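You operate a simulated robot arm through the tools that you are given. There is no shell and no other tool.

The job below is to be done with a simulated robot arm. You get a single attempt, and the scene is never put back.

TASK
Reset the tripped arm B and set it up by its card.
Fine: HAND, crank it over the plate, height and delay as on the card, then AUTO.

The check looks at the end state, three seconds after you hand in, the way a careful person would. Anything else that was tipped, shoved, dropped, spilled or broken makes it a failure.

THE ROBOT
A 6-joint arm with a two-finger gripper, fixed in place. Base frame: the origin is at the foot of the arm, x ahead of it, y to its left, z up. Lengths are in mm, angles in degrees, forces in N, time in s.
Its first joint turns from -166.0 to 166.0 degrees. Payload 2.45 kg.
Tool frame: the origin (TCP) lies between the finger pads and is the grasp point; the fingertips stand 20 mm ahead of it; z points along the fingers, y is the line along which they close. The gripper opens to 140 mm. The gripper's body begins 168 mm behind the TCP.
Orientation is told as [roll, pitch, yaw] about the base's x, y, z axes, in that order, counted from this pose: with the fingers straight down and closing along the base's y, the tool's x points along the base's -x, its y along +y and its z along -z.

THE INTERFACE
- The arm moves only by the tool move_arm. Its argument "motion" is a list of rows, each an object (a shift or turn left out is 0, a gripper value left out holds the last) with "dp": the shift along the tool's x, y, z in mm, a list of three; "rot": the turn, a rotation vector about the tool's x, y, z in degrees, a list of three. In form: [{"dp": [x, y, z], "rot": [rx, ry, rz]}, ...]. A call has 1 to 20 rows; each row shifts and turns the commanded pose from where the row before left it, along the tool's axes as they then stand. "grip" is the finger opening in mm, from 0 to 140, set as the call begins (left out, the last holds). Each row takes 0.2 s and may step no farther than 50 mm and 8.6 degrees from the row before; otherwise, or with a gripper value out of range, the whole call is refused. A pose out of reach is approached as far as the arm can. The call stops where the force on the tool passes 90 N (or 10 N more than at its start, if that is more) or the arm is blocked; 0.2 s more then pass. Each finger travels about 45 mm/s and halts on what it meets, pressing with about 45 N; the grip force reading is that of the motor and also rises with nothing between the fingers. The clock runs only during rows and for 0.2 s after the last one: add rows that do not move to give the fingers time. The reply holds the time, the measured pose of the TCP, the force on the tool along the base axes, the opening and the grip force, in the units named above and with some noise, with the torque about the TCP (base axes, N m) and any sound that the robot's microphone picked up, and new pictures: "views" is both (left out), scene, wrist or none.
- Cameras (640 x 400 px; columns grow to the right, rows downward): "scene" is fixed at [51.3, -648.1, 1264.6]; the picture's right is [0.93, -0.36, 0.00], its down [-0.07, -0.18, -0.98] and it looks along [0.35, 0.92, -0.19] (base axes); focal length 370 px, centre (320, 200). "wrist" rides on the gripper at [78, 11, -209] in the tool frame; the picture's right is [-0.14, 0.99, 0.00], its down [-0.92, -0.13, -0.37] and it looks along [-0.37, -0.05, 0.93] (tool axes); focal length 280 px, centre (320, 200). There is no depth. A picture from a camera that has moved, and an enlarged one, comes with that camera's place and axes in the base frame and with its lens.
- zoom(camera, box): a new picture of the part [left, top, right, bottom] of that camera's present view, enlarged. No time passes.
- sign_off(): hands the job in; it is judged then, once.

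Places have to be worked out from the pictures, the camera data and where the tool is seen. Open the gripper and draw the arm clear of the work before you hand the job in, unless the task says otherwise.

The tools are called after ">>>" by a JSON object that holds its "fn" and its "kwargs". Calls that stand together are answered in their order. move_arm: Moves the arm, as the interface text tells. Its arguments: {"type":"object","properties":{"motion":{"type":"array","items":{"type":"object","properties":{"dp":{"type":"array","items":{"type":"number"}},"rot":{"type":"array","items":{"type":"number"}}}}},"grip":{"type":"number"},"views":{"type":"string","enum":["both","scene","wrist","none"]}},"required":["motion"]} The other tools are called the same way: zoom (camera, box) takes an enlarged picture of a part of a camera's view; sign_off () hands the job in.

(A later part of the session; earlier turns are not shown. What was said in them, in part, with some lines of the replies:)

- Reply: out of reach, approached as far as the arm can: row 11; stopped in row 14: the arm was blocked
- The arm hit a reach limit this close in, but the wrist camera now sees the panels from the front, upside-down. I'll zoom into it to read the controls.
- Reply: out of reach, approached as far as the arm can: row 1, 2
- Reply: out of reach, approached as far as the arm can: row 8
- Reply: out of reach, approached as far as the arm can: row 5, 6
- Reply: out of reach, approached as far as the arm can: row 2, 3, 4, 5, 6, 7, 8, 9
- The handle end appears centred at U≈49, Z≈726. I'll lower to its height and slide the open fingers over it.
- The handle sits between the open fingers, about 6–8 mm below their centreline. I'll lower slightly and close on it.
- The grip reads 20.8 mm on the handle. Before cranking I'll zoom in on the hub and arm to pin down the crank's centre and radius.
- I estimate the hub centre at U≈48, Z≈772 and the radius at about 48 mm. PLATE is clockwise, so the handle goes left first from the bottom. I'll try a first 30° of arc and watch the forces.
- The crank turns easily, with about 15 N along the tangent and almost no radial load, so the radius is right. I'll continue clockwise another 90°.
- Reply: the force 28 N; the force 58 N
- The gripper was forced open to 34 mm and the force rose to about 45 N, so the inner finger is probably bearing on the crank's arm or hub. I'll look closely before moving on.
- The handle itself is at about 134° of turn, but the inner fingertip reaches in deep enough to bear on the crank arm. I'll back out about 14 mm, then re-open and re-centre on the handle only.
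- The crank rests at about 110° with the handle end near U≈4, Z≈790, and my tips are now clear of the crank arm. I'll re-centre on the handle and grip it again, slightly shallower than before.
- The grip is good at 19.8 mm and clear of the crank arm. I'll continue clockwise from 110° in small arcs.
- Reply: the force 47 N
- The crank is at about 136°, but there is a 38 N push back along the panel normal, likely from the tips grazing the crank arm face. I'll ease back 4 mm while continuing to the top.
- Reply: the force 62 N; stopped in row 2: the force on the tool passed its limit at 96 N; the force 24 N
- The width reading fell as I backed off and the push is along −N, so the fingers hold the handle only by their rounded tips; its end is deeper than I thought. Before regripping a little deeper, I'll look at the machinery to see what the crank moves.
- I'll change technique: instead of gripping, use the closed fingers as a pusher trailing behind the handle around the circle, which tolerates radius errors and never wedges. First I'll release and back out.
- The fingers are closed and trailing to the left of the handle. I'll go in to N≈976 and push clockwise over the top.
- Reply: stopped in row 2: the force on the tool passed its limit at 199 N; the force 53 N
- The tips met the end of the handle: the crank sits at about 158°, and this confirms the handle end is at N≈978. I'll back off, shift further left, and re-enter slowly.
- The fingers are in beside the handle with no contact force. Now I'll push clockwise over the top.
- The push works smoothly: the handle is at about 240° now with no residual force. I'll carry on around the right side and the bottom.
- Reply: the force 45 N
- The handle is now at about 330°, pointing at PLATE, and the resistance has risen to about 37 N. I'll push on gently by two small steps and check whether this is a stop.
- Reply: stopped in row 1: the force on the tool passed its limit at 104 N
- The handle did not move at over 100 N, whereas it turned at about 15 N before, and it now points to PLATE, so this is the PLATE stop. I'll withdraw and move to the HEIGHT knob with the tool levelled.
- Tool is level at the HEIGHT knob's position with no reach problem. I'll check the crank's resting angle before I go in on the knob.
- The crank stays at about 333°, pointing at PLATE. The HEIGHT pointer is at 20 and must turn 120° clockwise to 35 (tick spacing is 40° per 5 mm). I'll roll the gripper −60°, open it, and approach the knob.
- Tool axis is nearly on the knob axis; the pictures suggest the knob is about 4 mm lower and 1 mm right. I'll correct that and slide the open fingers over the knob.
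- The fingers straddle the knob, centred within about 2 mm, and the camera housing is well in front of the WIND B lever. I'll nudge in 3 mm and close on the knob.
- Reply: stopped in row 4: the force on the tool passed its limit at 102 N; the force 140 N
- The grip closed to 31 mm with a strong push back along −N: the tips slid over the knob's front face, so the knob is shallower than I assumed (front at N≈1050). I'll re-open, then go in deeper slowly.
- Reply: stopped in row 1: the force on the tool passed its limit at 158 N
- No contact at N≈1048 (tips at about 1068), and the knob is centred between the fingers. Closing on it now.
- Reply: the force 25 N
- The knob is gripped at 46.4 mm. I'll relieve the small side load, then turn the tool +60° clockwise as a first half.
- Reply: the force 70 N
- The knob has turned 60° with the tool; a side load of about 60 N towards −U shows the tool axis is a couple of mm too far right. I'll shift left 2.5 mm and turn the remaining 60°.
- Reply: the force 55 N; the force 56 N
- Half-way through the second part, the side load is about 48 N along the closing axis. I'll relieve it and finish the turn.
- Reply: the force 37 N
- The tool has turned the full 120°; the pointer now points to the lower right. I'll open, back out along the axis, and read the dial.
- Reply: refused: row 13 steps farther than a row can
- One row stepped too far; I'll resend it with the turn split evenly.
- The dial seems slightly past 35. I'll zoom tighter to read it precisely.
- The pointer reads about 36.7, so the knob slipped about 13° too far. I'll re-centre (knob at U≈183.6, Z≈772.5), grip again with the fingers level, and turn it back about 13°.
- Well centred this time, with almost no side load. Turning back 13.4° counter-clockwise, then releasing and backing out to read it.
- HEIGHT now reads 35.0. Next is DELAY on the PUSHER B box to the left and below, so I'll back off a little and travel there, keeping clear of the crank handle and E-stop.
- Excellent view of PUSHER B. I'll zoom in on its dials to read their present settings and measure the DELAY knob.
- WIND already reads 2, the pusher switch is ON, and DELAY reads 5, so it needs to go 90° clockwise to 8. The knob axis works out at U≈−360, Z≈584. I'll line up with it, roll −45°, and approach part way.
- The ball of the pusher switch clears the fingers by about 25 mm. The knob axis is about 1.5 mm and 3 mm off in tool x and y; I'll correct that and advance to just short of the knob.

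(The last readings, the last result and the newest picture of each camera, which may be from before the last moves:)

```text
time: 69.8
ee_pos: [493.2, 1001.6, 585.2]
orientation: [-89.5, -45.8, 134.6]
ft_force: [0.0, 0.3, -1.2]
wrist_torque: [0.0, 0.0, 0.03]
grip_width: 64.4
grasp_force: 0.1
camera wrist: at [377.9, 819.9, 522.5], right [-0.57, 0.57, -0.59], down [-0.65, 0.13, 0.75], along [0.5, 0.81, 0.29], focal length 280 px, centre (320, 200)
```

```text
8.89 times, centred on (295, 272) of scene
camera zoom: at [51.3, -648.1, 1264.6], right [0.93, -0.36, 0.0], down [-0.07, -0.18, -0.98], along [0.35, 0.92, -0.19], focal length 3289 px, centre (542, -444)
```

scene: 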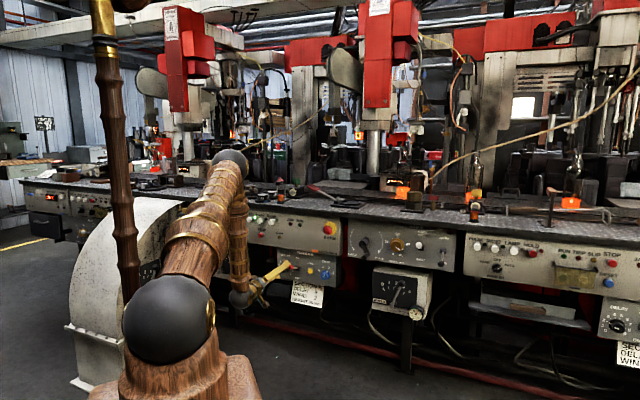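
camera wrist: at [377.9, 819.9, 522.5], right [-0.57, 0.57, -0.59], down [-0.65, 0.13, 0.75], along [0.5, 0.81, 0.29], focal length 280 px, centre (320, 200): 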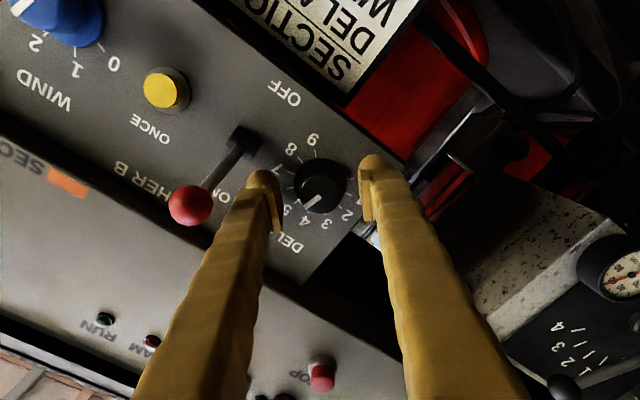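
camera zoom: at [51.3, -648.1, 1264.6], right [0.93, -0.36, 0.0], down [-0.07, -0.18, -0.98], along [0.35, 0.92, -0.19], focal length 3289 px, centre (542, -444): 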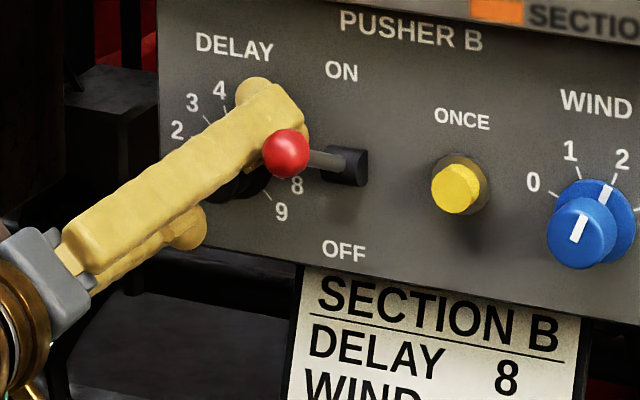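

Centred within a millimetre, no contact, and the tips are a few mm off the panel. Closing on the DELAY knob.

>>> {"fn": "move_arm", "kwargs": {"motion": [{}, {}, {}, {}], "grip": 26, "views": "wrist"}}

>>> {"fn": "zoom", "kwargs": {"camera": "wrist", "box": [220, 80, 420, 230]}}

```text
time: 70.8
ee_pos: [492.4, 1001.1, 584.3]
orientation: [-89.3, -45.8, 134.6]
ft_force: [-0.9, 7.2, -4.6]
wrist_torque: [-0.01, 0.03, 0.02]
grip_width: 32.8
grasp_force: 44.0
camera wrist: at [377.7, 819.9, 522.3], right [-0.57, 0.57, -0.59], down [-0.65, 0.13, 0.75], along [0.5, 0.81, 0.29], focal length 280 px, centre (320, 200)
```

wrist: 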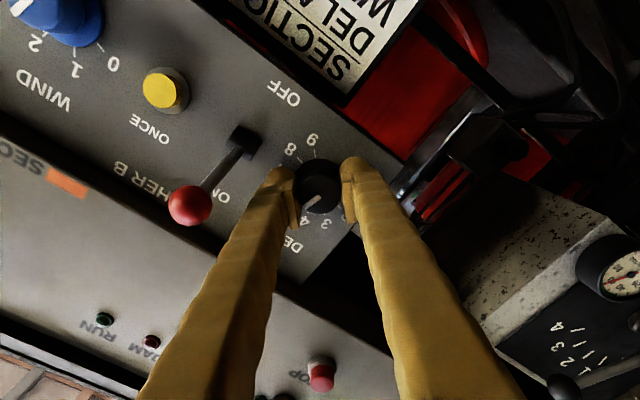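

```text
2.67 times, centred on (320, 155) of wrist
camera zoom: at [377.7, 819.9, 522.3], right [-0.57, 0.57, -0.59], down [-0.65, 0.13, 0.75], along [0.5, 0.81, 0.29], focal length 748 px, centre (320, 320)
```

zoom: 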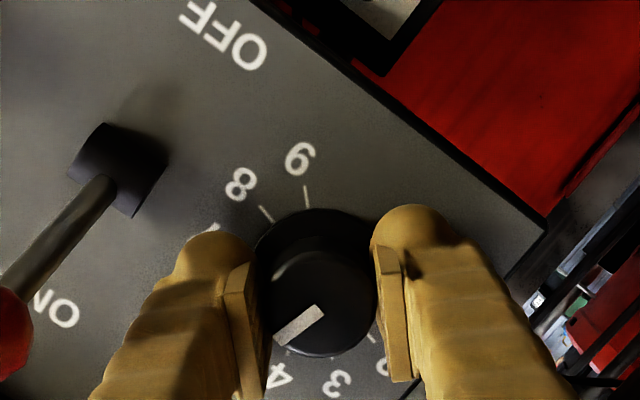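

A clean grip at 32.8 mm with little side load. Turning 45° clockwise first, then checking forces.

>>> {"fn": "move_arm", "kwargs": {"motion": [{"rot": [0, 0, 7.5]}, {"rot": [0, 0, 7.5]}, {"rot": [0, 0, 7.5]}, {"rot": [0, 0, 7.5]}, {"rot": [0, 0, 7.5]}, {"rot": [0, 0, 7.5]}], "views": "wrist"}}

>>> {"fn": "zoom", "kwargs": {"camera": "wrist", "box": [270, 100, 370, 230]}}

```text
time: 72.2
ee_pos: [492.9, 1000.3, 586.6]
orientation: [67.2, -89.0, -22.3]
ft_force: [30.4, 20.5, -6.4]
wrist_torque: [-0.07, -0.01, -0.04]
grip_width: 32.9
grasp_force: 44.6
camera wrist: at [336.0, 860.2, 508.5], right [-0.7, 0.7, 0.15], down [-0.16, -0.36, 0.92], along [0.7, 0.62, 0.36], focal length 280 px, centre (320, 200)
```

wrist: 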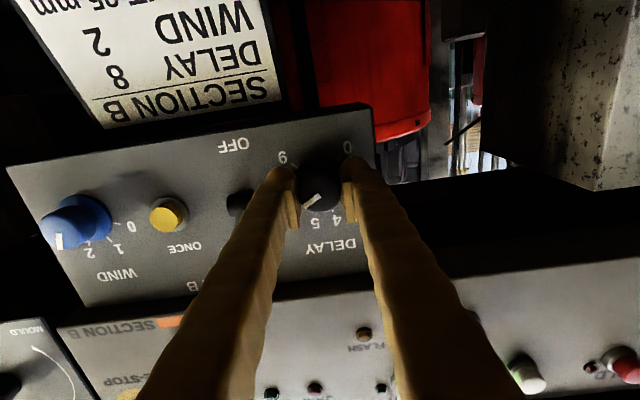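

```text
3.08 times, centred on (320, 165) of wrist
camera zoom: at [336.0, 860.2, 508.5], right [-0.7, 0.7, 0.15], down [-0.16, -0.36, 0.92], along [0.7, 0.62, 0.36], focal length 863 px, centre (320, 308)
```

zoom: 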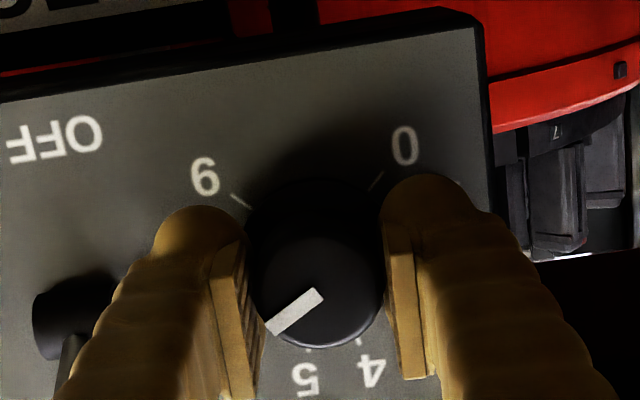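

The knob turned with the tool, and the loads are modest. Turning the second 45°.

>>> {"fn": "move_arm", "kwargs": {"motion": [{"rot": [0, 0, 7.5]}, {"rot": [0, 0, 7.5]}, {"rot": [0, 0, 7.5]}, {"rot": [0, 0, 7.5]}, {"rot": [0, 0, 7.5]}, {"rot": [0, 0, 7.5]}], "views": "wrist"}}

>>> {"fn": "move_arm", "kwargs": {"motion": [{}, {}, {}, {"dp": [0, 0, -15]}, {"dp": [0, 0, -25]}, {"dp": [0, 0, -30]}, {"dp": [0, 0, -30]}, {"rot": [0, 0, -7.5]}, {"rot": [0, 0, -7.5]}, {"rot": [0, 0, -7.5]}, {"rot": [0, 0, -7.5]}, {"rot": [0, 0, -7.5]}, {"rot": [0, 0, -7.5]}, {}], "grip": 64}}

>>> {"fn": "zoom", "kwargs": {"camera": "wrist", "box": [280, 90, 360, 180]}}

```text
time: 73.6
ee_pos: [493.2, 999.2, 582.5]
orientation: [89.2, -44.1, -44.4]
ft_force: [32.2, -8.3, -7.2]
wrist_torque: [-0.05, -0.06, -0.19]
grip_width: 32.3
grasp_force: 44.9
camera wrist: at [299.6, 896.3, 538.2], right [-0.41, 0.42, 0.81], down [0.27, -0.79, 0.55], along [0.87, 0.45, 0.21], focal length 280 px, centre (320, 200)
```

wrist: 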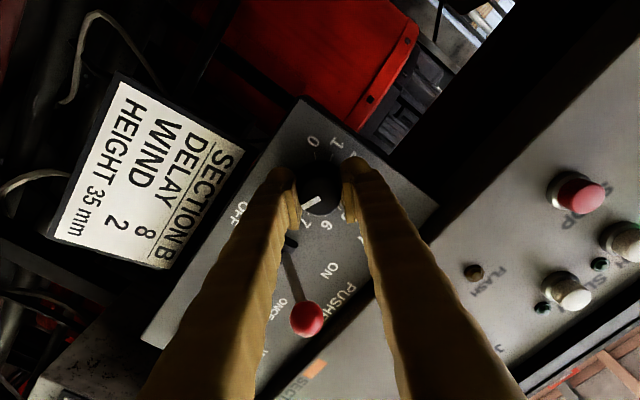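

```text
time: 76.6
ee_pos: [422.8, 929.9, 586.6]
orientation: [59.9, -89.1, -14.9]
ft_force: [0.8, -0.1, 0.3]
wrist_torque: [0.02, -0.01, 0.0]
grip_width: 64.0
grasp_force: 0.0
camera wrist: at [265.4, 789.8, 509.5], right [-0.7, 0.7, 0.15], down [-0.16, -0.35, 0.92], along [0.7, 0.62, 0.36], focal length 280 px, centre (320, 200)
```

scene: 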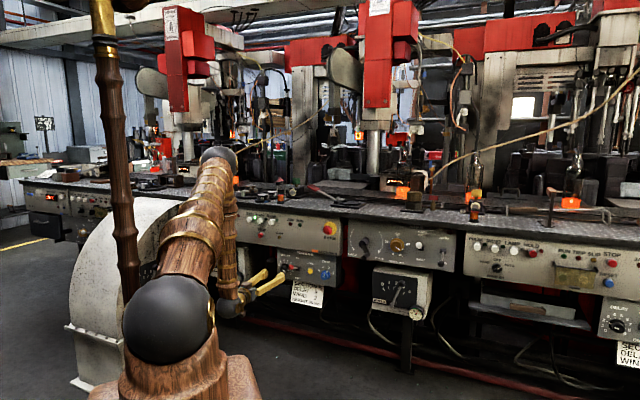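
wrist: 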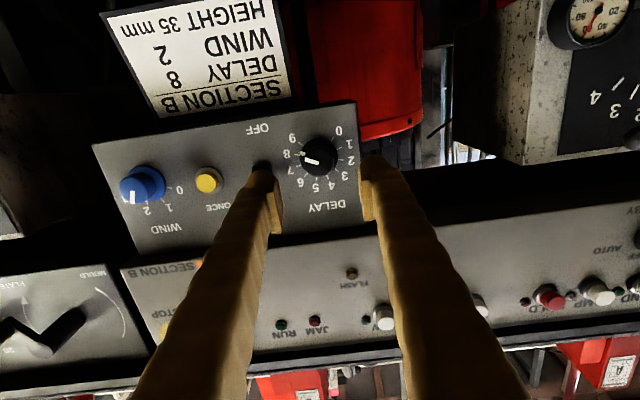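

```text
4.44 times, centred on (320, 135) of wrist
camera zoom: at [265.4, 789.8, 509.5], right [-0.7, 0.7, 0.15], down [-0.16, -0.35, 0.92], along [0.7, 0.62, 0.36], focal length 1246 px, centre (320, 489)
```

zoom: 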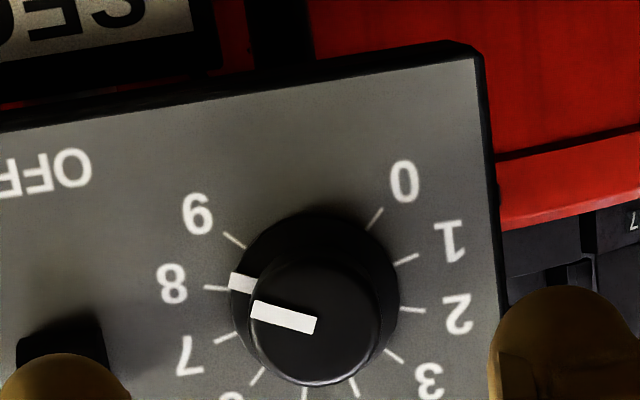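

DELAY points near 8 but looks slightly past it. I'll zoom tighter to measure.

>>> {"fn": "zoom", "kwargs": {"camera": "wrist", "box": [295, 130, 345, 180]}}

```text
8.00 times, centred on (320, 155) of wrist
camera zoom: at [265.4, 789.8, 509.5], right [-0.7, 0.7, 0.15], down [-0.16, -0.35, 0.92], along [0.7, 0.62, 0.36], focal length 2243 px, centre (320, 560)
```

zoom: 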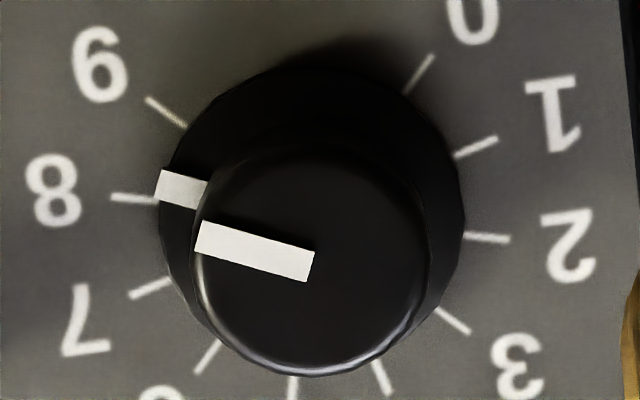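

It reads about 8.3, about 9° too far. I'll go straight back in (axis offset under 1 mm), grip with the fingers level, turn back 9.5°, and release.

>>> {"fn": "move_arm", "kwargs": {"motion": [{"dp": [0, -0.7, 30]}, {"dp": [0, 0, 30]}, {"dp": [0, 0, 25]}, {"dp": [0, 0, 8]}, {"dp": [0, 0, 7]}, {}], "views": "none"}}

>>> {"fn": "move_arm", "kwargs": {"motion": [{}, {}, {}, {}], "grip": 26, "views": "wrist"}}

>>> {"fn": "zoom", "kwargs": {"camera": "wrist", "box": [280, 120, 360, 220]}}

```text
time: 78.0
ee_pos: [494.1, 1000.8, 583.5]
orientation: [62.0, -89.0, -17.1]
ft_force: [0.0, 0.6, 1.2]
wrist_torque: [-0.01, 0.0, 0.0]
grip_width: 64.0
grasp_force: 0.0
```

```text
time: 79.0
ee_pos: [494.5, 999.6, 584.5]
orientation: [62.1, -89.1, -17.0]
ft_force: [-2.7, 10.2, -1.6]
wrist_torque: [-0.02, 0.02, 0.04]
grip_width: 32.3
grasp_force: 44.4
camera wrist: at [337.1, 860.1, 507.1], right [-0.7, 0.7, 0.15], down [-0.16, -0.36, 0.92], along [0.7, 0.62, 0.36], focal length 280 px, centre (320, 200)
```

wrist: 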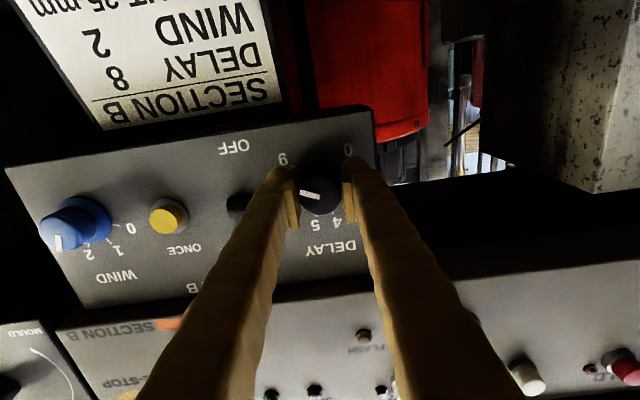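

```text
4.00 times, centred on (320, 170) of wrist
camera zoom: at [337.1, 860.1, 507.1], right [-0.7, 0.7, 0.15], down [-0.16, -0.36, 0.92], along [0.7, 0.62, 0.36], focal length 1122 px, centre (320, 320)
```

zoom: 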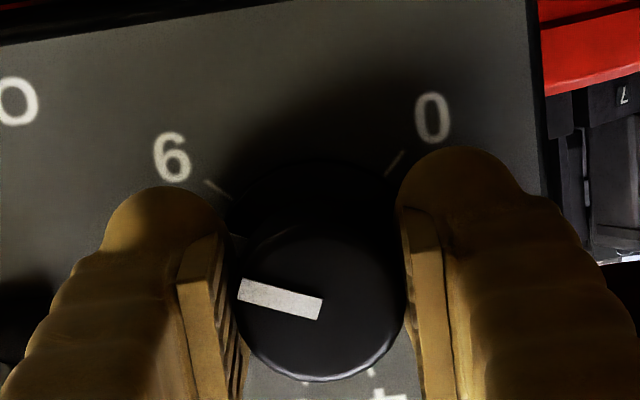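

Gripped without disturbing it. Turning back 9.6°, releasing, and backing out to read.

>>> {"fn": "move_arm", "kwargs": {"motion": [{"rot": [0, 0, -4.8]}, {"rot": [0, 0, -4.8]}, {}], "views": "none"}}

>>> {"fn": "move_arm", "kwargs": {"motion": [{}, {}, {}, {"dp": [0, 0, -15]}, {"dp": [0, 0, -25]}, {"dp": [0, 0, -30]}, {"dp": [0, 0, -30]}, {"rot": [0, 0, 4.8]}, {"rot": [0, 0, 4.8]}, {}], "grip": 64, "views": "wrist"}}

>>> {"fn": "zoom", "kwargs": {"camera": "wrist", "box": [295, 130, 345, 180]}}

```text
time: 79.8
ee_pos: [493.9, 1000.6, 584.1]
orientation: [-86.8, -81.0, 132.1]
ft_force: [13.0, 34.6, -16.3]
wrist_torque: [-0.11, 0.15, 0.08]
grip_width: 32.6
grasp_force: 45.2
```

```text
time: 82.0
ee_pos: [422.0, 928.6, 586.0]
orientation: [63.2, -89.1, -18.2]
ft_force: [0.6, -0.1, 0.5]
wrist_torque: [-0.02, 0.01, -0.01]
grip_width: 63.9
grasp_force: 0.1
camera wrist: at [265.5, 789.1, 508.9], right [-0.7, 0.7, 0.15], down [-0.16, -0.36, 0.92], along [0.7, 0.62, 0.36], focal length 280 px, centre (320, 200)
```

wrist: 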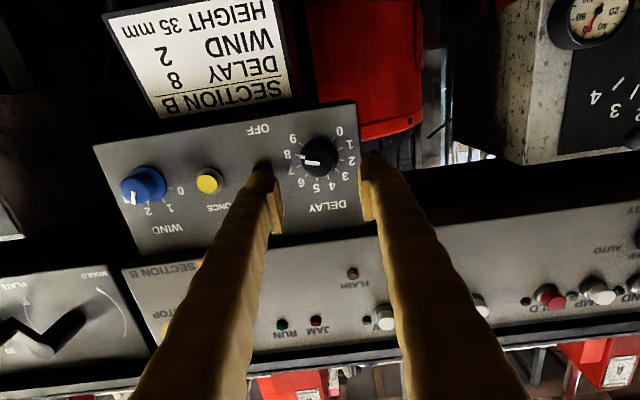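

```text
8.00 times, centred on (320, 155) of wrist
camera zoom: at [265.5, 789.1, 508.9], right [-0.7, 0.7, 0.15], down [-0.16, -0.36, 0.92], along [0.7, 0.62, 0.36], focal length 2243 px, centre (320, 560)
```

zoom: 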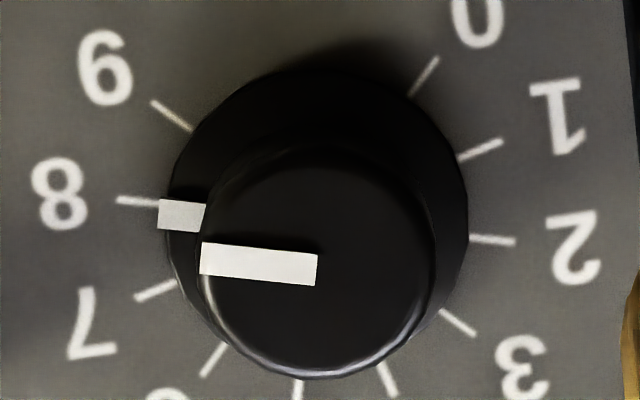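

DELAY now reads 8.0. Finally the mode switch: I'll close the gripper, travel up and back right in front of the panel at a safe distance, to the HAND/AUTO toggle.

>>> {"fn": "move_arm", "kwargs": {"motion": [{"dp": [0, 0, -35]}, {"dp": [-43, -20, 0]}, {"dp": [-43, -20, 0]}, {"dp": [-43, -20, 0]}, {"dp": [-43, -20, 0]}, {"dp": [-43, -20, 0]}, {"dp": [0, -48, 0]}, {"dp": [0, -48, 0]}, {"dp": [0, -48, 0]}, {"dp": [0, -48, 0]}, {"dp": [0, -48, 0]}, {"dp": [0, -48, 0]}, {"dp": [0, -48, 0]}, {"dp": [0, -48, 0]}, {"dp": [0, -48, 0]}, {"dp": [0, -48, 0]}, {}], "grip": 0}}

>>> {"fn": "zoom", "kwargs": {"camera": "wrist", "box": [100, 40, 540, 200]}}

>>> {"fn": "zoom", "kwargs": {"camera": "scene", "box": [330, 200, 490, 320]}}

```text
time: 85.6
ee_pos: [810.6, 492.2, 795.8]
orientation: [61.4, -89.1, -16.3]
ft_force: [0.3, 0.3, -0.3]
wrist_torque: [0.0, -0.02, 0.02]
grip_width: 0.0
grasp_force: 29.3
camera wrist: at [654.3, 352.5, 719.2], right [-0.7, 0.7, 0.15], down [-0.16, -0.36, 0.92], along [0.7, 0.62, 0.36], focal length 280 px, centre (320, 200)
```

scene: 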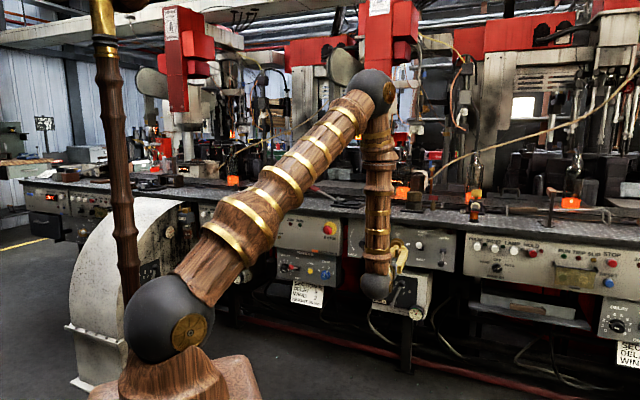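
wrist: 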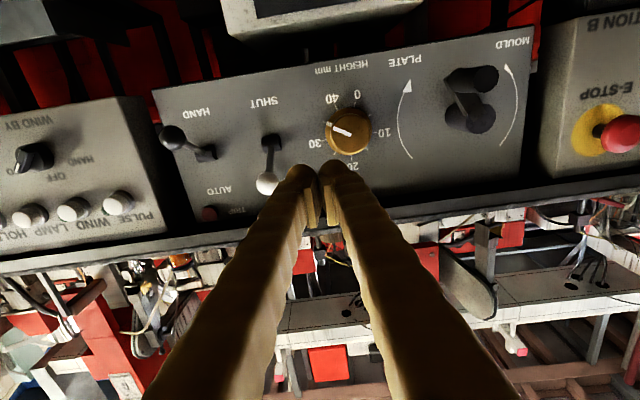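

```text
1.45 times, centred on (320, 120) of wrist
camera zoom: at [654.3, 352.5, 719.2], right [-0.7, 0.7, 0.15], down [-0.16, -0.36, 0.92], along [0.7, 0.62, 0.36], focal length 408 px, centre (320, 316)
```

zoom: 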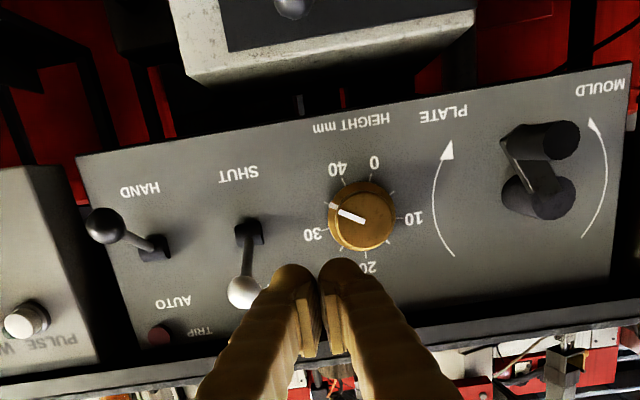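

```text
3.33 times, centred on (410, 260) of scene
camera zoom: at [51.3, -648.1, 1264.6], right [0.93, -0.36, 0.0], down [-0.07, -0.18, -0.98], along [0.35, 0.92, -0.19], focal length 1233 px, centre (20, 0)
```

zoom: 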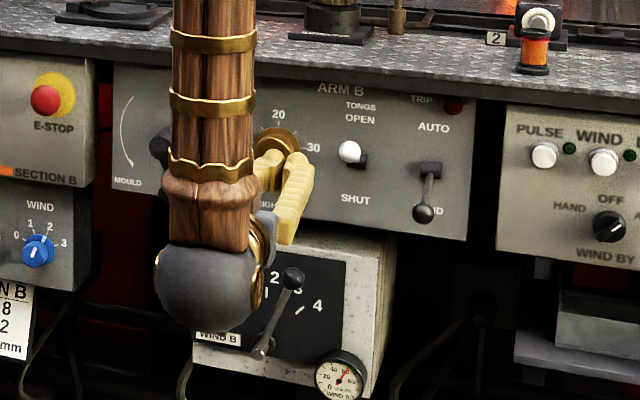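

All three settings look right and the crank is still at PLATE. I notice a grey paddle-shaped arm near (345,65) in the scene, like the one on section A, so I'll compare them before switching.

>>> {"fn": "zoom", "kwargs": {"camera": "scene", "box": [310, 20, 440, 120]}}

>>> {"fn": "zoom", "kwargs": {"camera": "scene", "box": [120, 40, 260, 150]}}

>>> {"fn": "zoom", "kwargs": {"camera": "wrist", "box": [400, 200, 600, 360]}}

>>> {"fn": "zoom", "kwargs": {"camera": "wrist", "box": [420, 50, 530, 140]}}

```text
4.00 times, centred on (375, 70) of scene
camera zoom: at [51.3, -648.1, 1264.6], right [0.93, -0.36, 0.0], down [-0.07, -0.18, -0.98], along [0.35, 0.92, -0.19], focal length 1480 px, centre (100, 720)
```

zoom: 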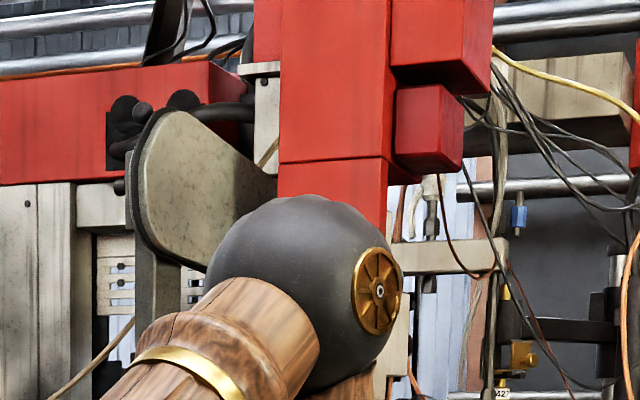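

```text
3.64 times, centred on (190, 95) of scene
camera zoom: at [51.3, -648.1, 1264.6], right [0.93, -0.36, 0.0], down [-0.07, -0.18, -0.98], along [0.35, 0.92, -0.19], focal length 1346 px, centre (793, 582)
```

zoom: 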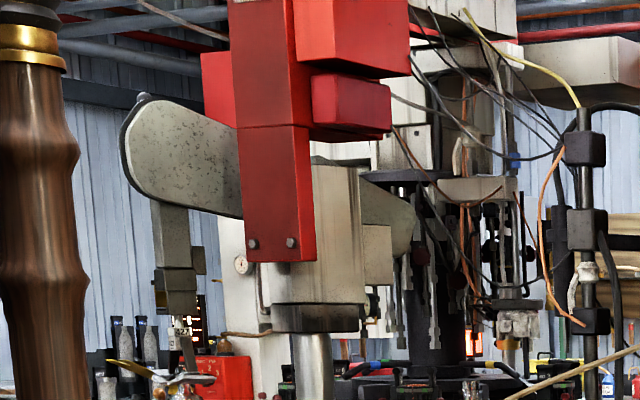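

```text
2.50 times, centred on (500, 280) of wrist
camera zoom: at [654.3, 352.5, 719.2], right [-0.7, 0.7, 0.15], down [-0.16, -0.36, 0.92], along [0.7, 0.62, 0.36], focal length 701 px, centre (-130, 0)
```

zoom: 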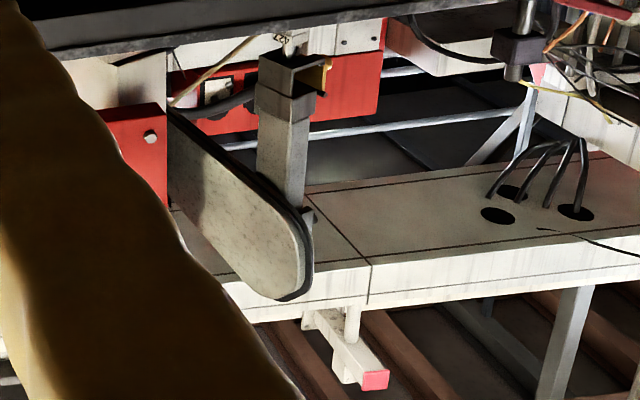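

```text
4.44 times, centred on (475, 95) of wrist
camera zoom: at [654.3, 352.5, 719.2], right [-0.7, 0.7, 0.15], down [-0.16, -0.36, 0.92], along [0.7, 0.62, 0.36], focal length 1246 px, centre (-369, 667)
```

zoom: 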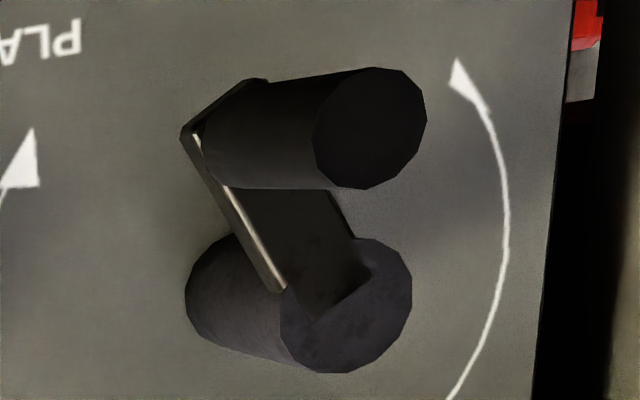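

Arm B's grey paddle now stands swung out like section A's, and the crank rests on its stop. Now I'll go below the mode toggle's ball (U≈369, Z≈741) to push it up to AUTO.

>>> {"fn": "move_arm", "kwargs": {"motion": [{"dp": [0, -48, 0]}, {"dp": [0, -48, 0]}, {"dp": [0, -48, 0]}, {"dp": [32, 0, 0]}, {"dp": [32, 0, 0]}, {"dp": [32, 0, 0]}, {}]}}

>>> {"fn": "zoom", "kwargs": {"camera": "wrist", "box": [220, 60, 460, 230]}}

```text
time: 87.2
ee_pos: [912.0, 392.6, 696.6]
orientation: [62.5, -89.0, -17.6]
ft_force: [0.4, -0.2, 0.0]
wrist_torque: [0.01, 0.02, -0.01]
grip_width: 0.0
grasp_force: 29.1
camera wrist: at [755.4, 252.0, 619.6], right [-0.7, 0.7, 0.15], down [-0.16, -0.36, 0.92], along [0.7, 0.62, 0.36], focal length 280 px, centre (320, 200)
```

scene: 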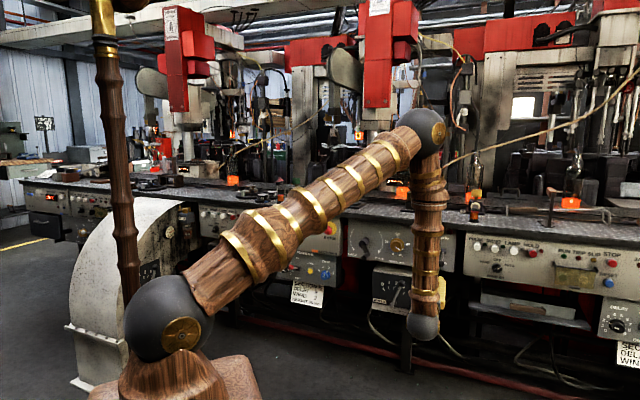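
wrist: 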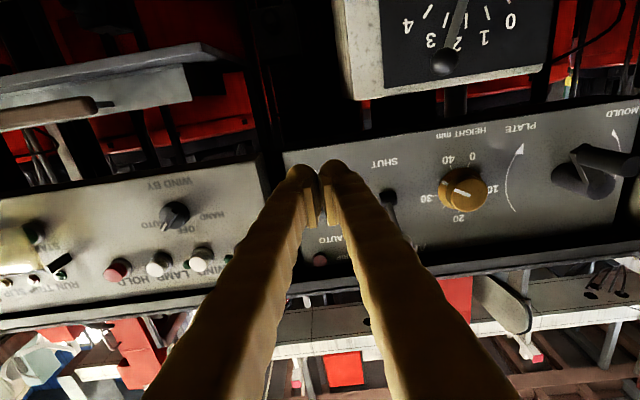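

```text
2.35 times, centred on (340, 145) of wrist
camera zoom: at [755.4, 252.0, 619.6], right [-0.7, 0.7, 0.15], down [-0.16, -0.36, 0.92], along [0.7, 0.62, 0.36], focal length 660 px, centre (273, 329)
```

zoom: 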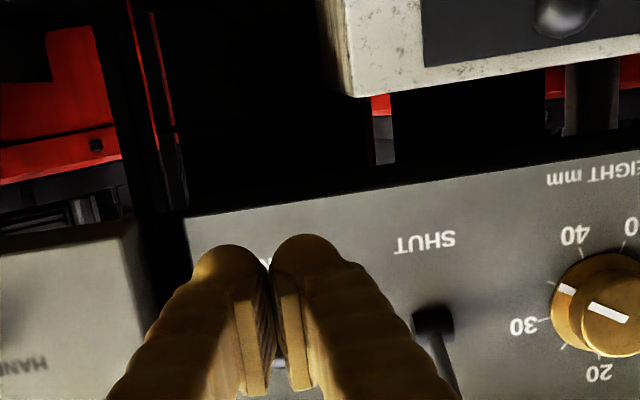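

The fingers are below the ball, with about 13 mm clearance. I'll go in under it and raise in small steps towards AUTO.

>>> {"fn": "move_arm", "kwargs": {"motion": [{"dp": [0, 0, 30]}, {"dp": [0, 0, 20]}, {"dp": [0, 0, 13]}, {"dp": [-10, 0, 0]}, {"dp": [-10, 0, 0]}, {"dp": [-10, 0, 0]}, {"dp": [-10, 0, 0]}]}}

>>> {"fn": "zoom", "kwargs": {"camera": "scene", "box": [400, 210, 480, 290]}}

```text
time: 88.8
ee_pos: [957.1, 435.8, 736.2]
orientation: [64.0, -89.3, -19.0]
ft_force: [0.1, -0.4, -1.8]
wrist_torque: [0.02, -0.01, 0.0]
grip_width: 0.2
grasp_force: 29.5
camera wrist: at [800.4, 296.2, 658.2], right [-0.7, 0.7, 0.15], down [-0.16, -0.36, 0.92], along [0.7, 0.62, 0.36], focal length 280 px, centre (320, 200)
```

scene: 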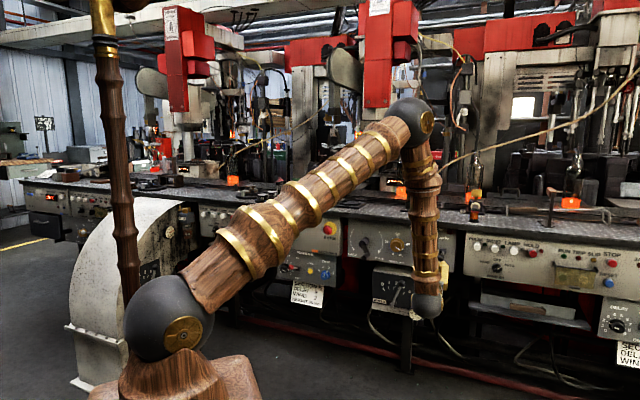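
wrist: 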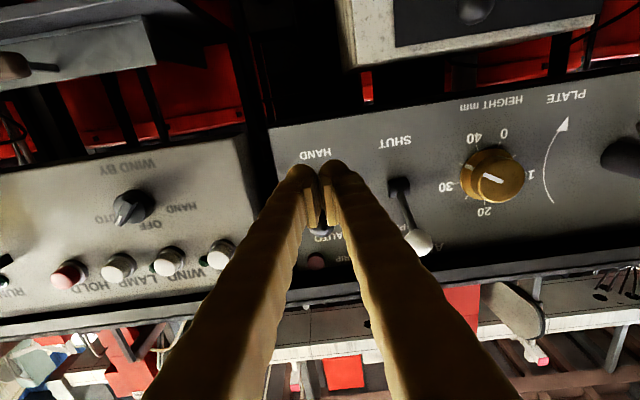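

```text
5.00 times, centred on (440, 250) of scene
camera zoom: at [51.3, -648.1, 1264.6], right [0.93, -0.36, 0.0], down [-0.07, -0.18, -0.98], along [0.35, 0.92, -0.19], focal length 1850 px, centre (-280, -50)
```

zoom: 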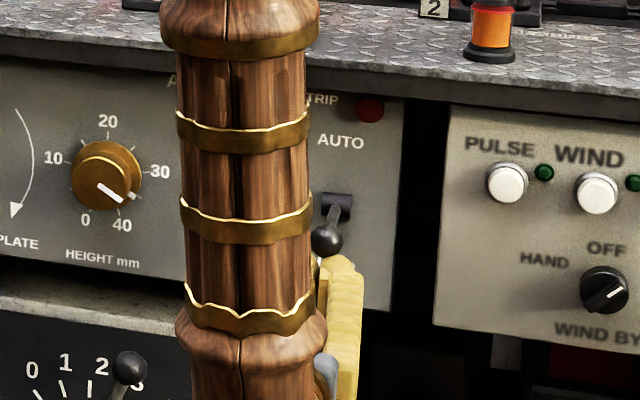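

The ball is riding up on the fingers (about mid-travel). I'll continue upward.

>>> {"fn": "move_arm", "kwargs": {"motion": [{"dp": [-10, 0, 0]}, {"dp": [-10, 0, 0]}, {"dp": [-10, 0, 0]}, {"dp": [-8, 0, 0]}]}}

>>> {"fn": "zoom", "kwargs": {"camera": "scene", "box": [400, 210, 480, 290]}}

>>> {"fn": "zoom", "kwargs": {"camera": "wrist", "box": [220, 80, 460, 260]}}

```text
time: 89.8
ee_pos: [957.8, 437.4, 772.9]
orientation: [61.2, -89.1, -16.1]
ft_force: [-0.3, -0.2, 0.0]
wrist_torque: [0.03, 0.03, -0.03]
grip_width: 0.0
grasp_force: 29.0
camera wrist: at [800.6, 296.8, 695.3], right [-0.7, 0.7, 0.15], down [-0.16, -0.36, 0.92], along [0.7, 0.62, 0.36], focal length 280 px, centre (320, 200)
```

scene: 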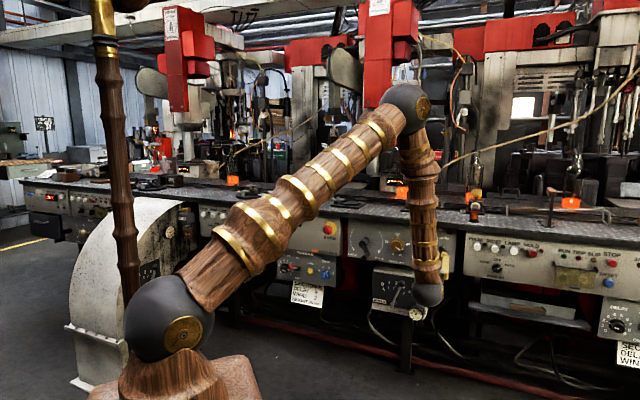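
wrist: 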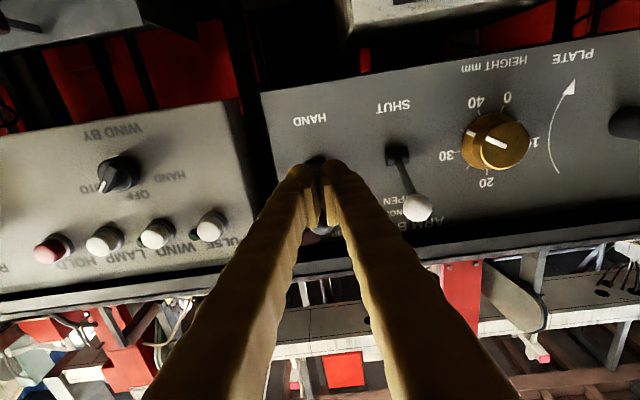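

```text
5.00 times, centred on (440, 250) of scene
camera zoom: at [51.3, -648.1, 1264.6], right [0.93, -0.36, 0.0], down [-0.07, -0.18, -0.98], along [0.35, 0.92, -0.19], focal length 1850 px, centre (-280, -50)
```

zoom: 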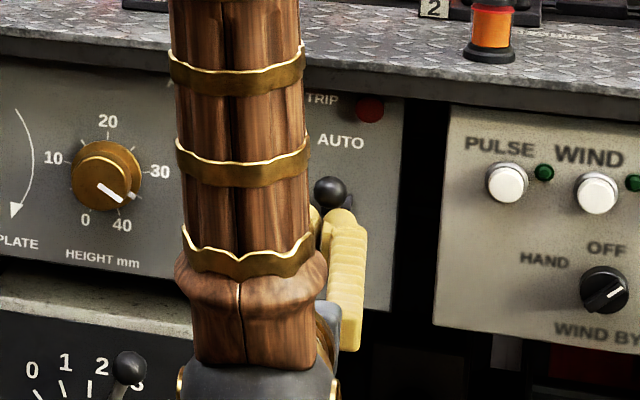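

```text
2.22 times, centred on (340, 170) of wrist
camera zoom: at [800.6, 296.8, 695.3], right [-0.7, 0.7, 0.15], down [-0.16, -0.36, 0.92], along [0.7, 0.62, 0.36], focal length 623 px, centre (276, 267)
```

zoom: 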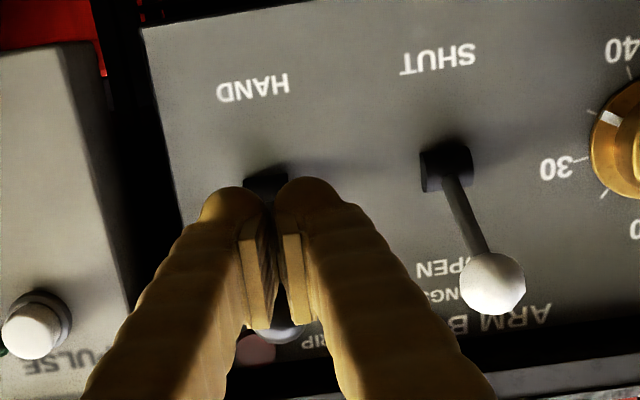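

The toggle is up at AUTO, in the same place as at the start, and the trip lamp stays dark. I'll withdraw straight back, open the gripper, and check everything from a distance.

>>> {"fn": "move_arm", "kwargs": {"motion": [{"dp": [4, 0, 0]}, {"dp": [0, 0, -35]}, {"dp": [0, 0, -40]}, {"dp": [0, 0, -40]}], "views": "none"}}

>>> {"fn": "move_arm", "kwargs": {"motion": [{"dp": [-40, 20, 0]}, {"dp": [-40, 25, 0]}, {"dp": [-40, 25, 0]}, {"dp": [0, 40, 0]}, {"dp": [0, 40, 0]}, {}], "grip": 120}}

>>> {"fn": "zoom", "kwargs": {"camera": "wrist", "box": [150, 20, 530, 220]}}

>>> {"fn": "zoom", "kwargs": {"camera": "scene", "box": [330, 200, 490, 320]}}

>>> {"fn": "zoom", "kwargs": {"camera": "scene", "box": [200, 190, 360, 310]}}

```text
time: 90.8
ee_pos: [876.7, 354.4, 768.5]
orientation: [62.5, -89.1, -17.3]
ft_force: [-0.5, 0.4, -0.5]
wrist_torque: [0.01, 0.01, -0.01]
grip_width: 0.3
grasp_force: 29.5
```

```text
time: 92.2
ee_pos: [772.6, 460.5, 890.3]
orientation: [61.9, -89.1, -16.8]
ft_force: [0.6, -0.7, 0.4]
wrist_torque: [-0.01, 0.0, -0.02]
grip_width: 120.3
grasp_force: 0.0
camera wrist: at [614.5, 320.6, 814.3], right [-0.7, 0.7, 0.15], down [-0.16, -0.36, 0.92], along [0.7, 0.62, 0.36], focal length 280 px, centre (320, 200)
```

scene: 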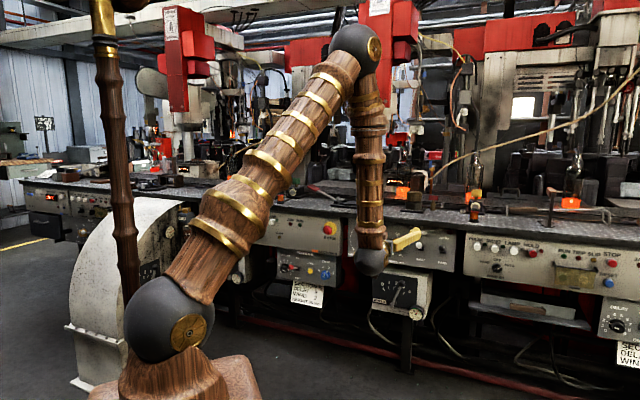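
wrist: 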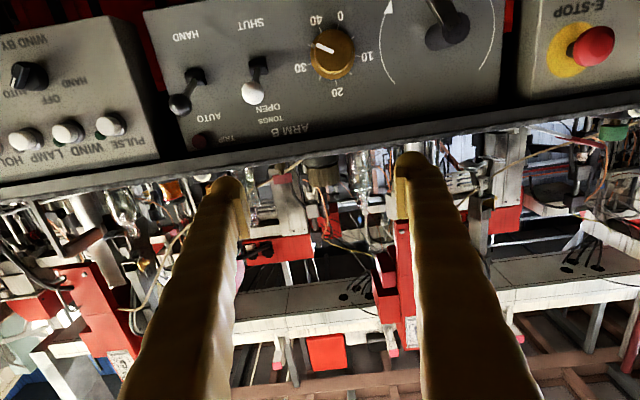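

```text
1.68 times, centred on (340, 120) of wrist
camera zoom: at [614.5, 320.6, 814.3], right [-0.7, 0.7, 0.15], down [-0.16, -0.36, 0.92], along [0.7, 0.62, 0.36], focal length 472 px, centre (286, 335)
```

zoom: 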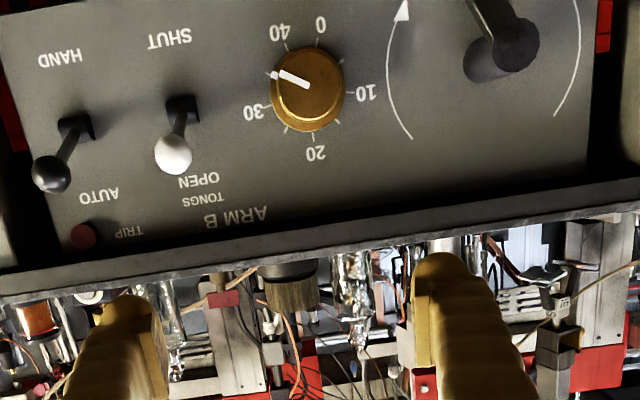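

```text
3.33 times, centred on (410, 260) of scene
camera zoom: at [51.3, -648.1, 1264.6], right [0.93, -0.36, 0.0], down [-0.07, -0.18, -0.98], along [0.35, 0.92, -0.19], focal length 1233 px, centre (20, 0)
```

zoom: 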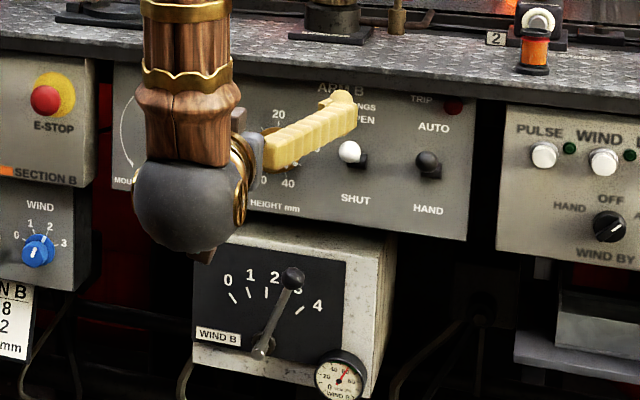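

```text
3.33 times, centred on (280, 250) of scene
camera zoom: at [51.3, -648.1, 1264.6], right [0.93, -0.36, 0.0], down [-0.07, -0.18, -0.98], along [0.35, 0.92, -0.19], focal length 1233 px, centre (453, 33)
```

zoom: 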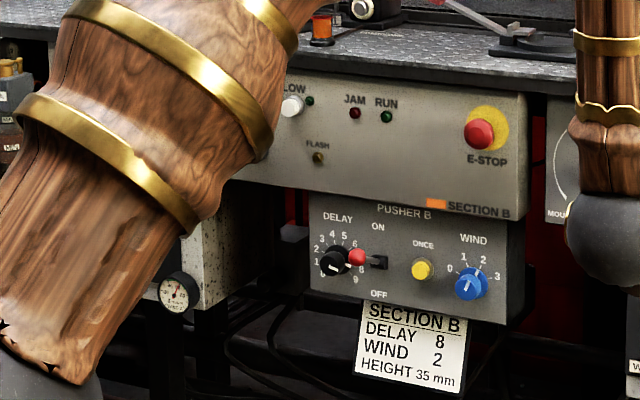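

Everything reads as wanted: AUTO, lamp dark, HEIGHT 35, DELAY 8, WIND 2. I'll draw the arm a bit further up and clear, and take one last look at the crank and the bench.

>>> {"fn": "move_arm", "kwargs": {"motion": [{"dp": [-40, 0, 0]}, {"dp": [-40, 0, 0]}, {"dp": [-40, 0, 0]}, {"rot": [0, 8, 0]}, {"rot": [0, 8, 0]}, {"rot": [0, 8, 0]}, {}]}}

>>> {"fn": "zoom", "kwargs": {"camera": "wrist", "box": [150, 0, 560, 200]}}

>>> {"fn": "zoom", "kwargs": {"camera": "scene", "box": [330, 200, 490, 320]}}

>>> {"fn": "zoom", "kwargs": {"camera": "scene", "box": [330, 100, 490, 220]}}

```text
time: 93.8
ee_pos: [774.0, 460.7, 1011.8]
orientation: [1.9, -65.5, 43.3]
ft_force: [-0.3, -0.6, -0.3]
wrist_torque: [0.0, 0.01, 0.0]
grip_width: 120.0
grasp_force: 0.1
camera wrist: at [607.9, 310.2, 1027.0], right [-0.66, 0.74, 0.14], down [0.13, -0.07, 0.99], along [0.74, 0.67, -0.05], focal length 280 px, centre (320, 200)
```

scene: 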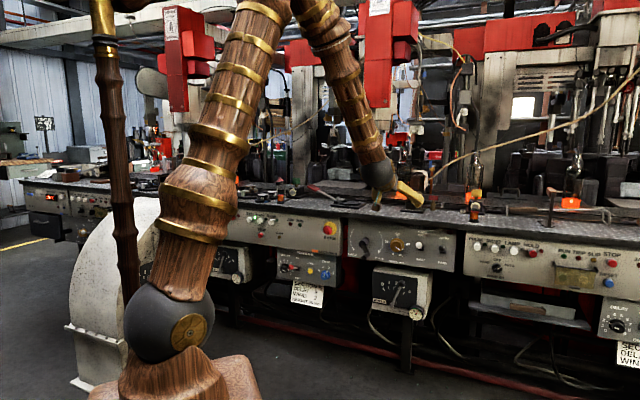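
wrist: 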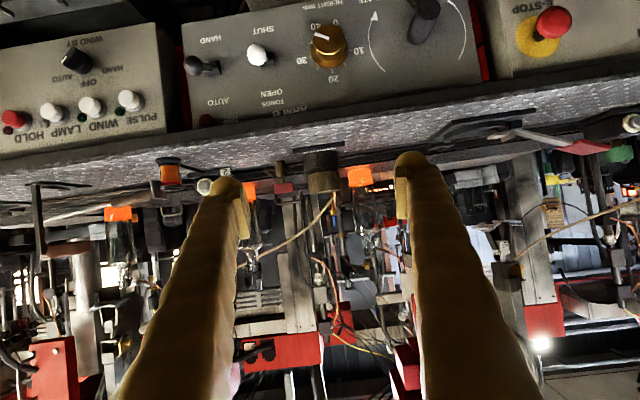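

```text
1.56 times, centred on (355, 100) of wrist
camera zoom: at [607.9, 310.2, 1027.0], right [-0.66, 0.74, 0.14], down [0.13, -0.07, 0.99], along [0.74, 0.67, -0.05], focal length 438 px, centre (265, 356)
```

zoom: 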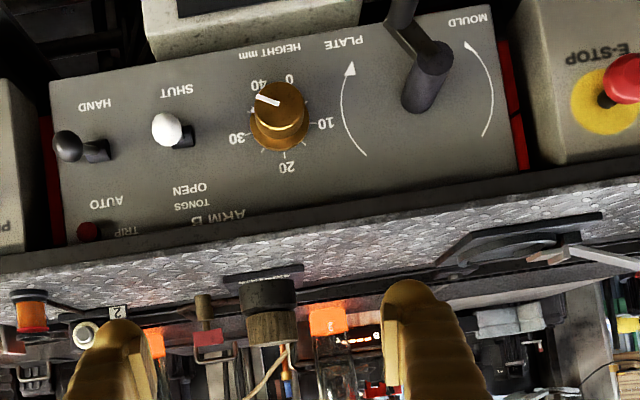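

```text
3.33 times, centred on (410, 260) of scene
camera zoom: at [51.3, -648.1, 1264.6], right [0.93, -0.36, 0.0], down [-0.07, -0.18, -0.98], along [0.35, 0.92, -0.19], focal length 1233 px, centre (20, 0)
```

zoom: 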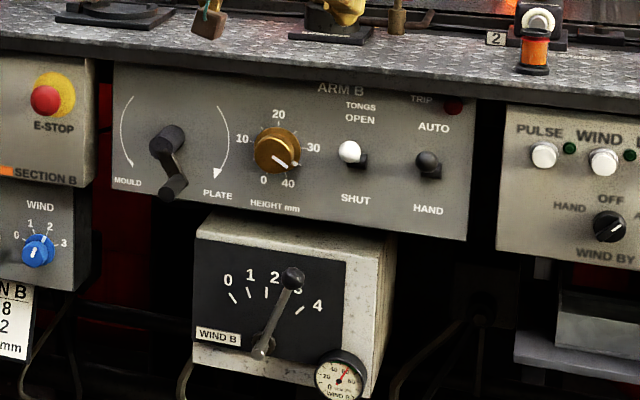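

```text
3.33 times, centred on (410, 160) of scene
camera zoom: at [51.3, -648.1, 1264.6], right [0.93, -0.36, 0.0], down [-0.07, -0.18, -0.98], along [0.35, 0.92, -0.19], focal length 1233 px, centre (20, 333)
```

zoom: 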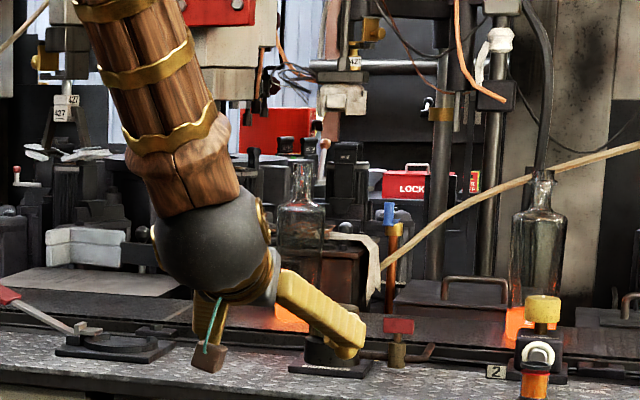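

The panel looks right. For certainty about the crank I want a clear look at arm B itself over the plate, so I'll shift left and yaw the wrist camera towards it, well clear of everything.

>>> {"fn": "move_arm", "kwargs": {"motion": [{"dp": [0, 45, 0]}, {"dp": [0, 45, 0]}, {"dp": [0, 45, 0]}, {"dp": [0, 45, 0]}, {"rot": [-6.1, 0, -2.8]}, {"rot": [-6.1, 0, -2.8]}, {"rot": [-6.1, 0, -2.8]}, {}], "grip": 140}}

>>> {"fn": "zoom", "kwargs": {"camera": "wrist", "box": [220, 130, 420, 330]}}

>>> {"fn": "zoom", "kwargs": {"camera": "scene", "box": [290, 30, 410, 200]}}

```text
time: 95.6
ee_pos: [646.9, 587.2, 1014.0]
orientation: [1.7, -65.9, 63.7]
ft_force: [-0.1, 0.8, -0.5]
wrist_torque: [0.01, -0.03, 0.02]
grip_width: 140.0
grasp_force: 0.0
camera wrist: at [542.6, 389.1, 1027.9], right [-0.87, 0.47, 0.14], down [0.14, -0.02, 0.99], along [0.46, 0.88, -0.05], focal length 280 px, centre (320, 200)
```

scene: 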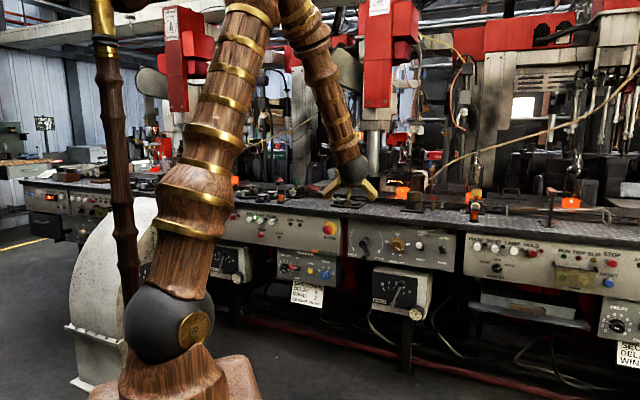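
wrist: 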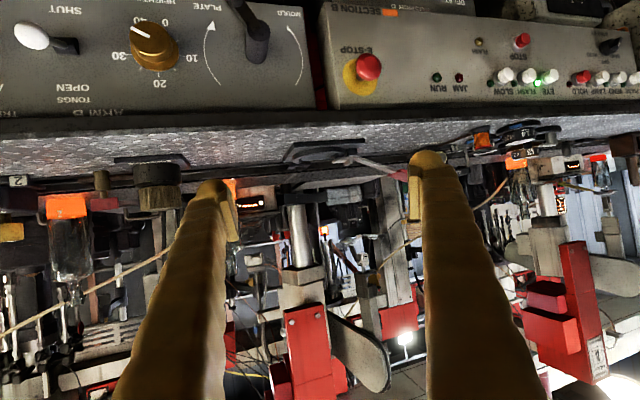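

```text
2.00 times, centred on (320, 230) of wrist
camera zoom: at [542.6, 389.1, 1027.9], right [-0.87, 0.47, 0.14], down [0.14, -0.02, 0.99], along [0.46, 0.88, -0.05], focal length 561 px, centre (320, 140)
```

zoom: 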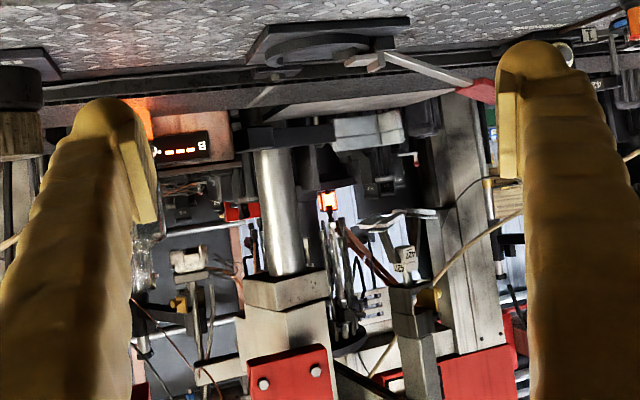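

```text
2.35 times, centred on (350, 115) of scene
camera zoom: at [51.3, -648.1, 1264.6], right [0.93, -0.36, 0.0], down [-0.07, -0.18, -0.98], along [0.35, 0.92, -0.19], focal length 871 px, centre (249, 400)
```

zoom: 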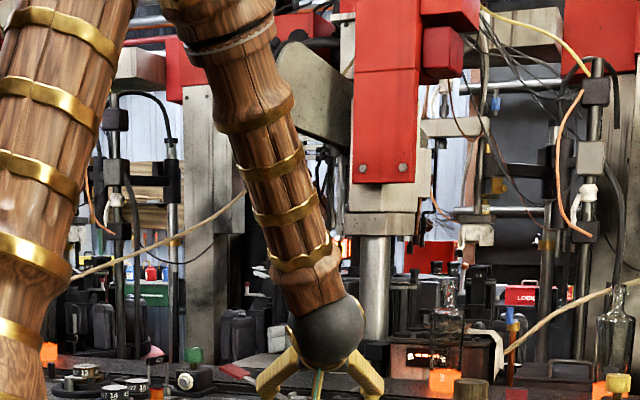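

The upside-down view shows arm B's tongs hanging over the pale plate, and the crank is on its PLATE stop. The mode switch is on AUTO with the trip lamp off, HEIGHT reads 35 and DELAY reads 8. WIND was already at 2. The gripper is open and the arm is clear, so I'm handing in.

>>> {"fn": "sign_off", "kwargs": {}}

```text
The job is handed in.
```

Arm B is reset and set up to its card, and I've handed the job in. I don't have the result of the check.

| Item | State at hand-in |
|---|---|
| Mode switch | Put to HAND, which put the trip lamp out; back on AUTO at the end with the lamp still dark |
| Crank | Turned clockwise until it stopped, with the handle pointing to PLATE; arm B's tongs look to be over the plate in the last pictures |
| HEIGHT | 35 mm (it read 20) |
| DELAY | 8 (it read 5) |
| WIND on the pusher | Already at 2, not touched |

- **Crank stop:** It turned with about 15 N most of the way and did not move at about 100 N, so I took that as the PLATE stop.
- **Hard contacts:** The fingertips twice met something hard. They hit the crank handle's end at 199 N, and slid over the HEIGHT knob's face at up to about 158 N. I saw no damage or shift from either.
- **Knobs:** Both turned about 10° too far on the first try. I turned them back and read them again up close.

I saw nothing else tipped, moved or broken. The gripper is open and the arm is drawn back from the panels.
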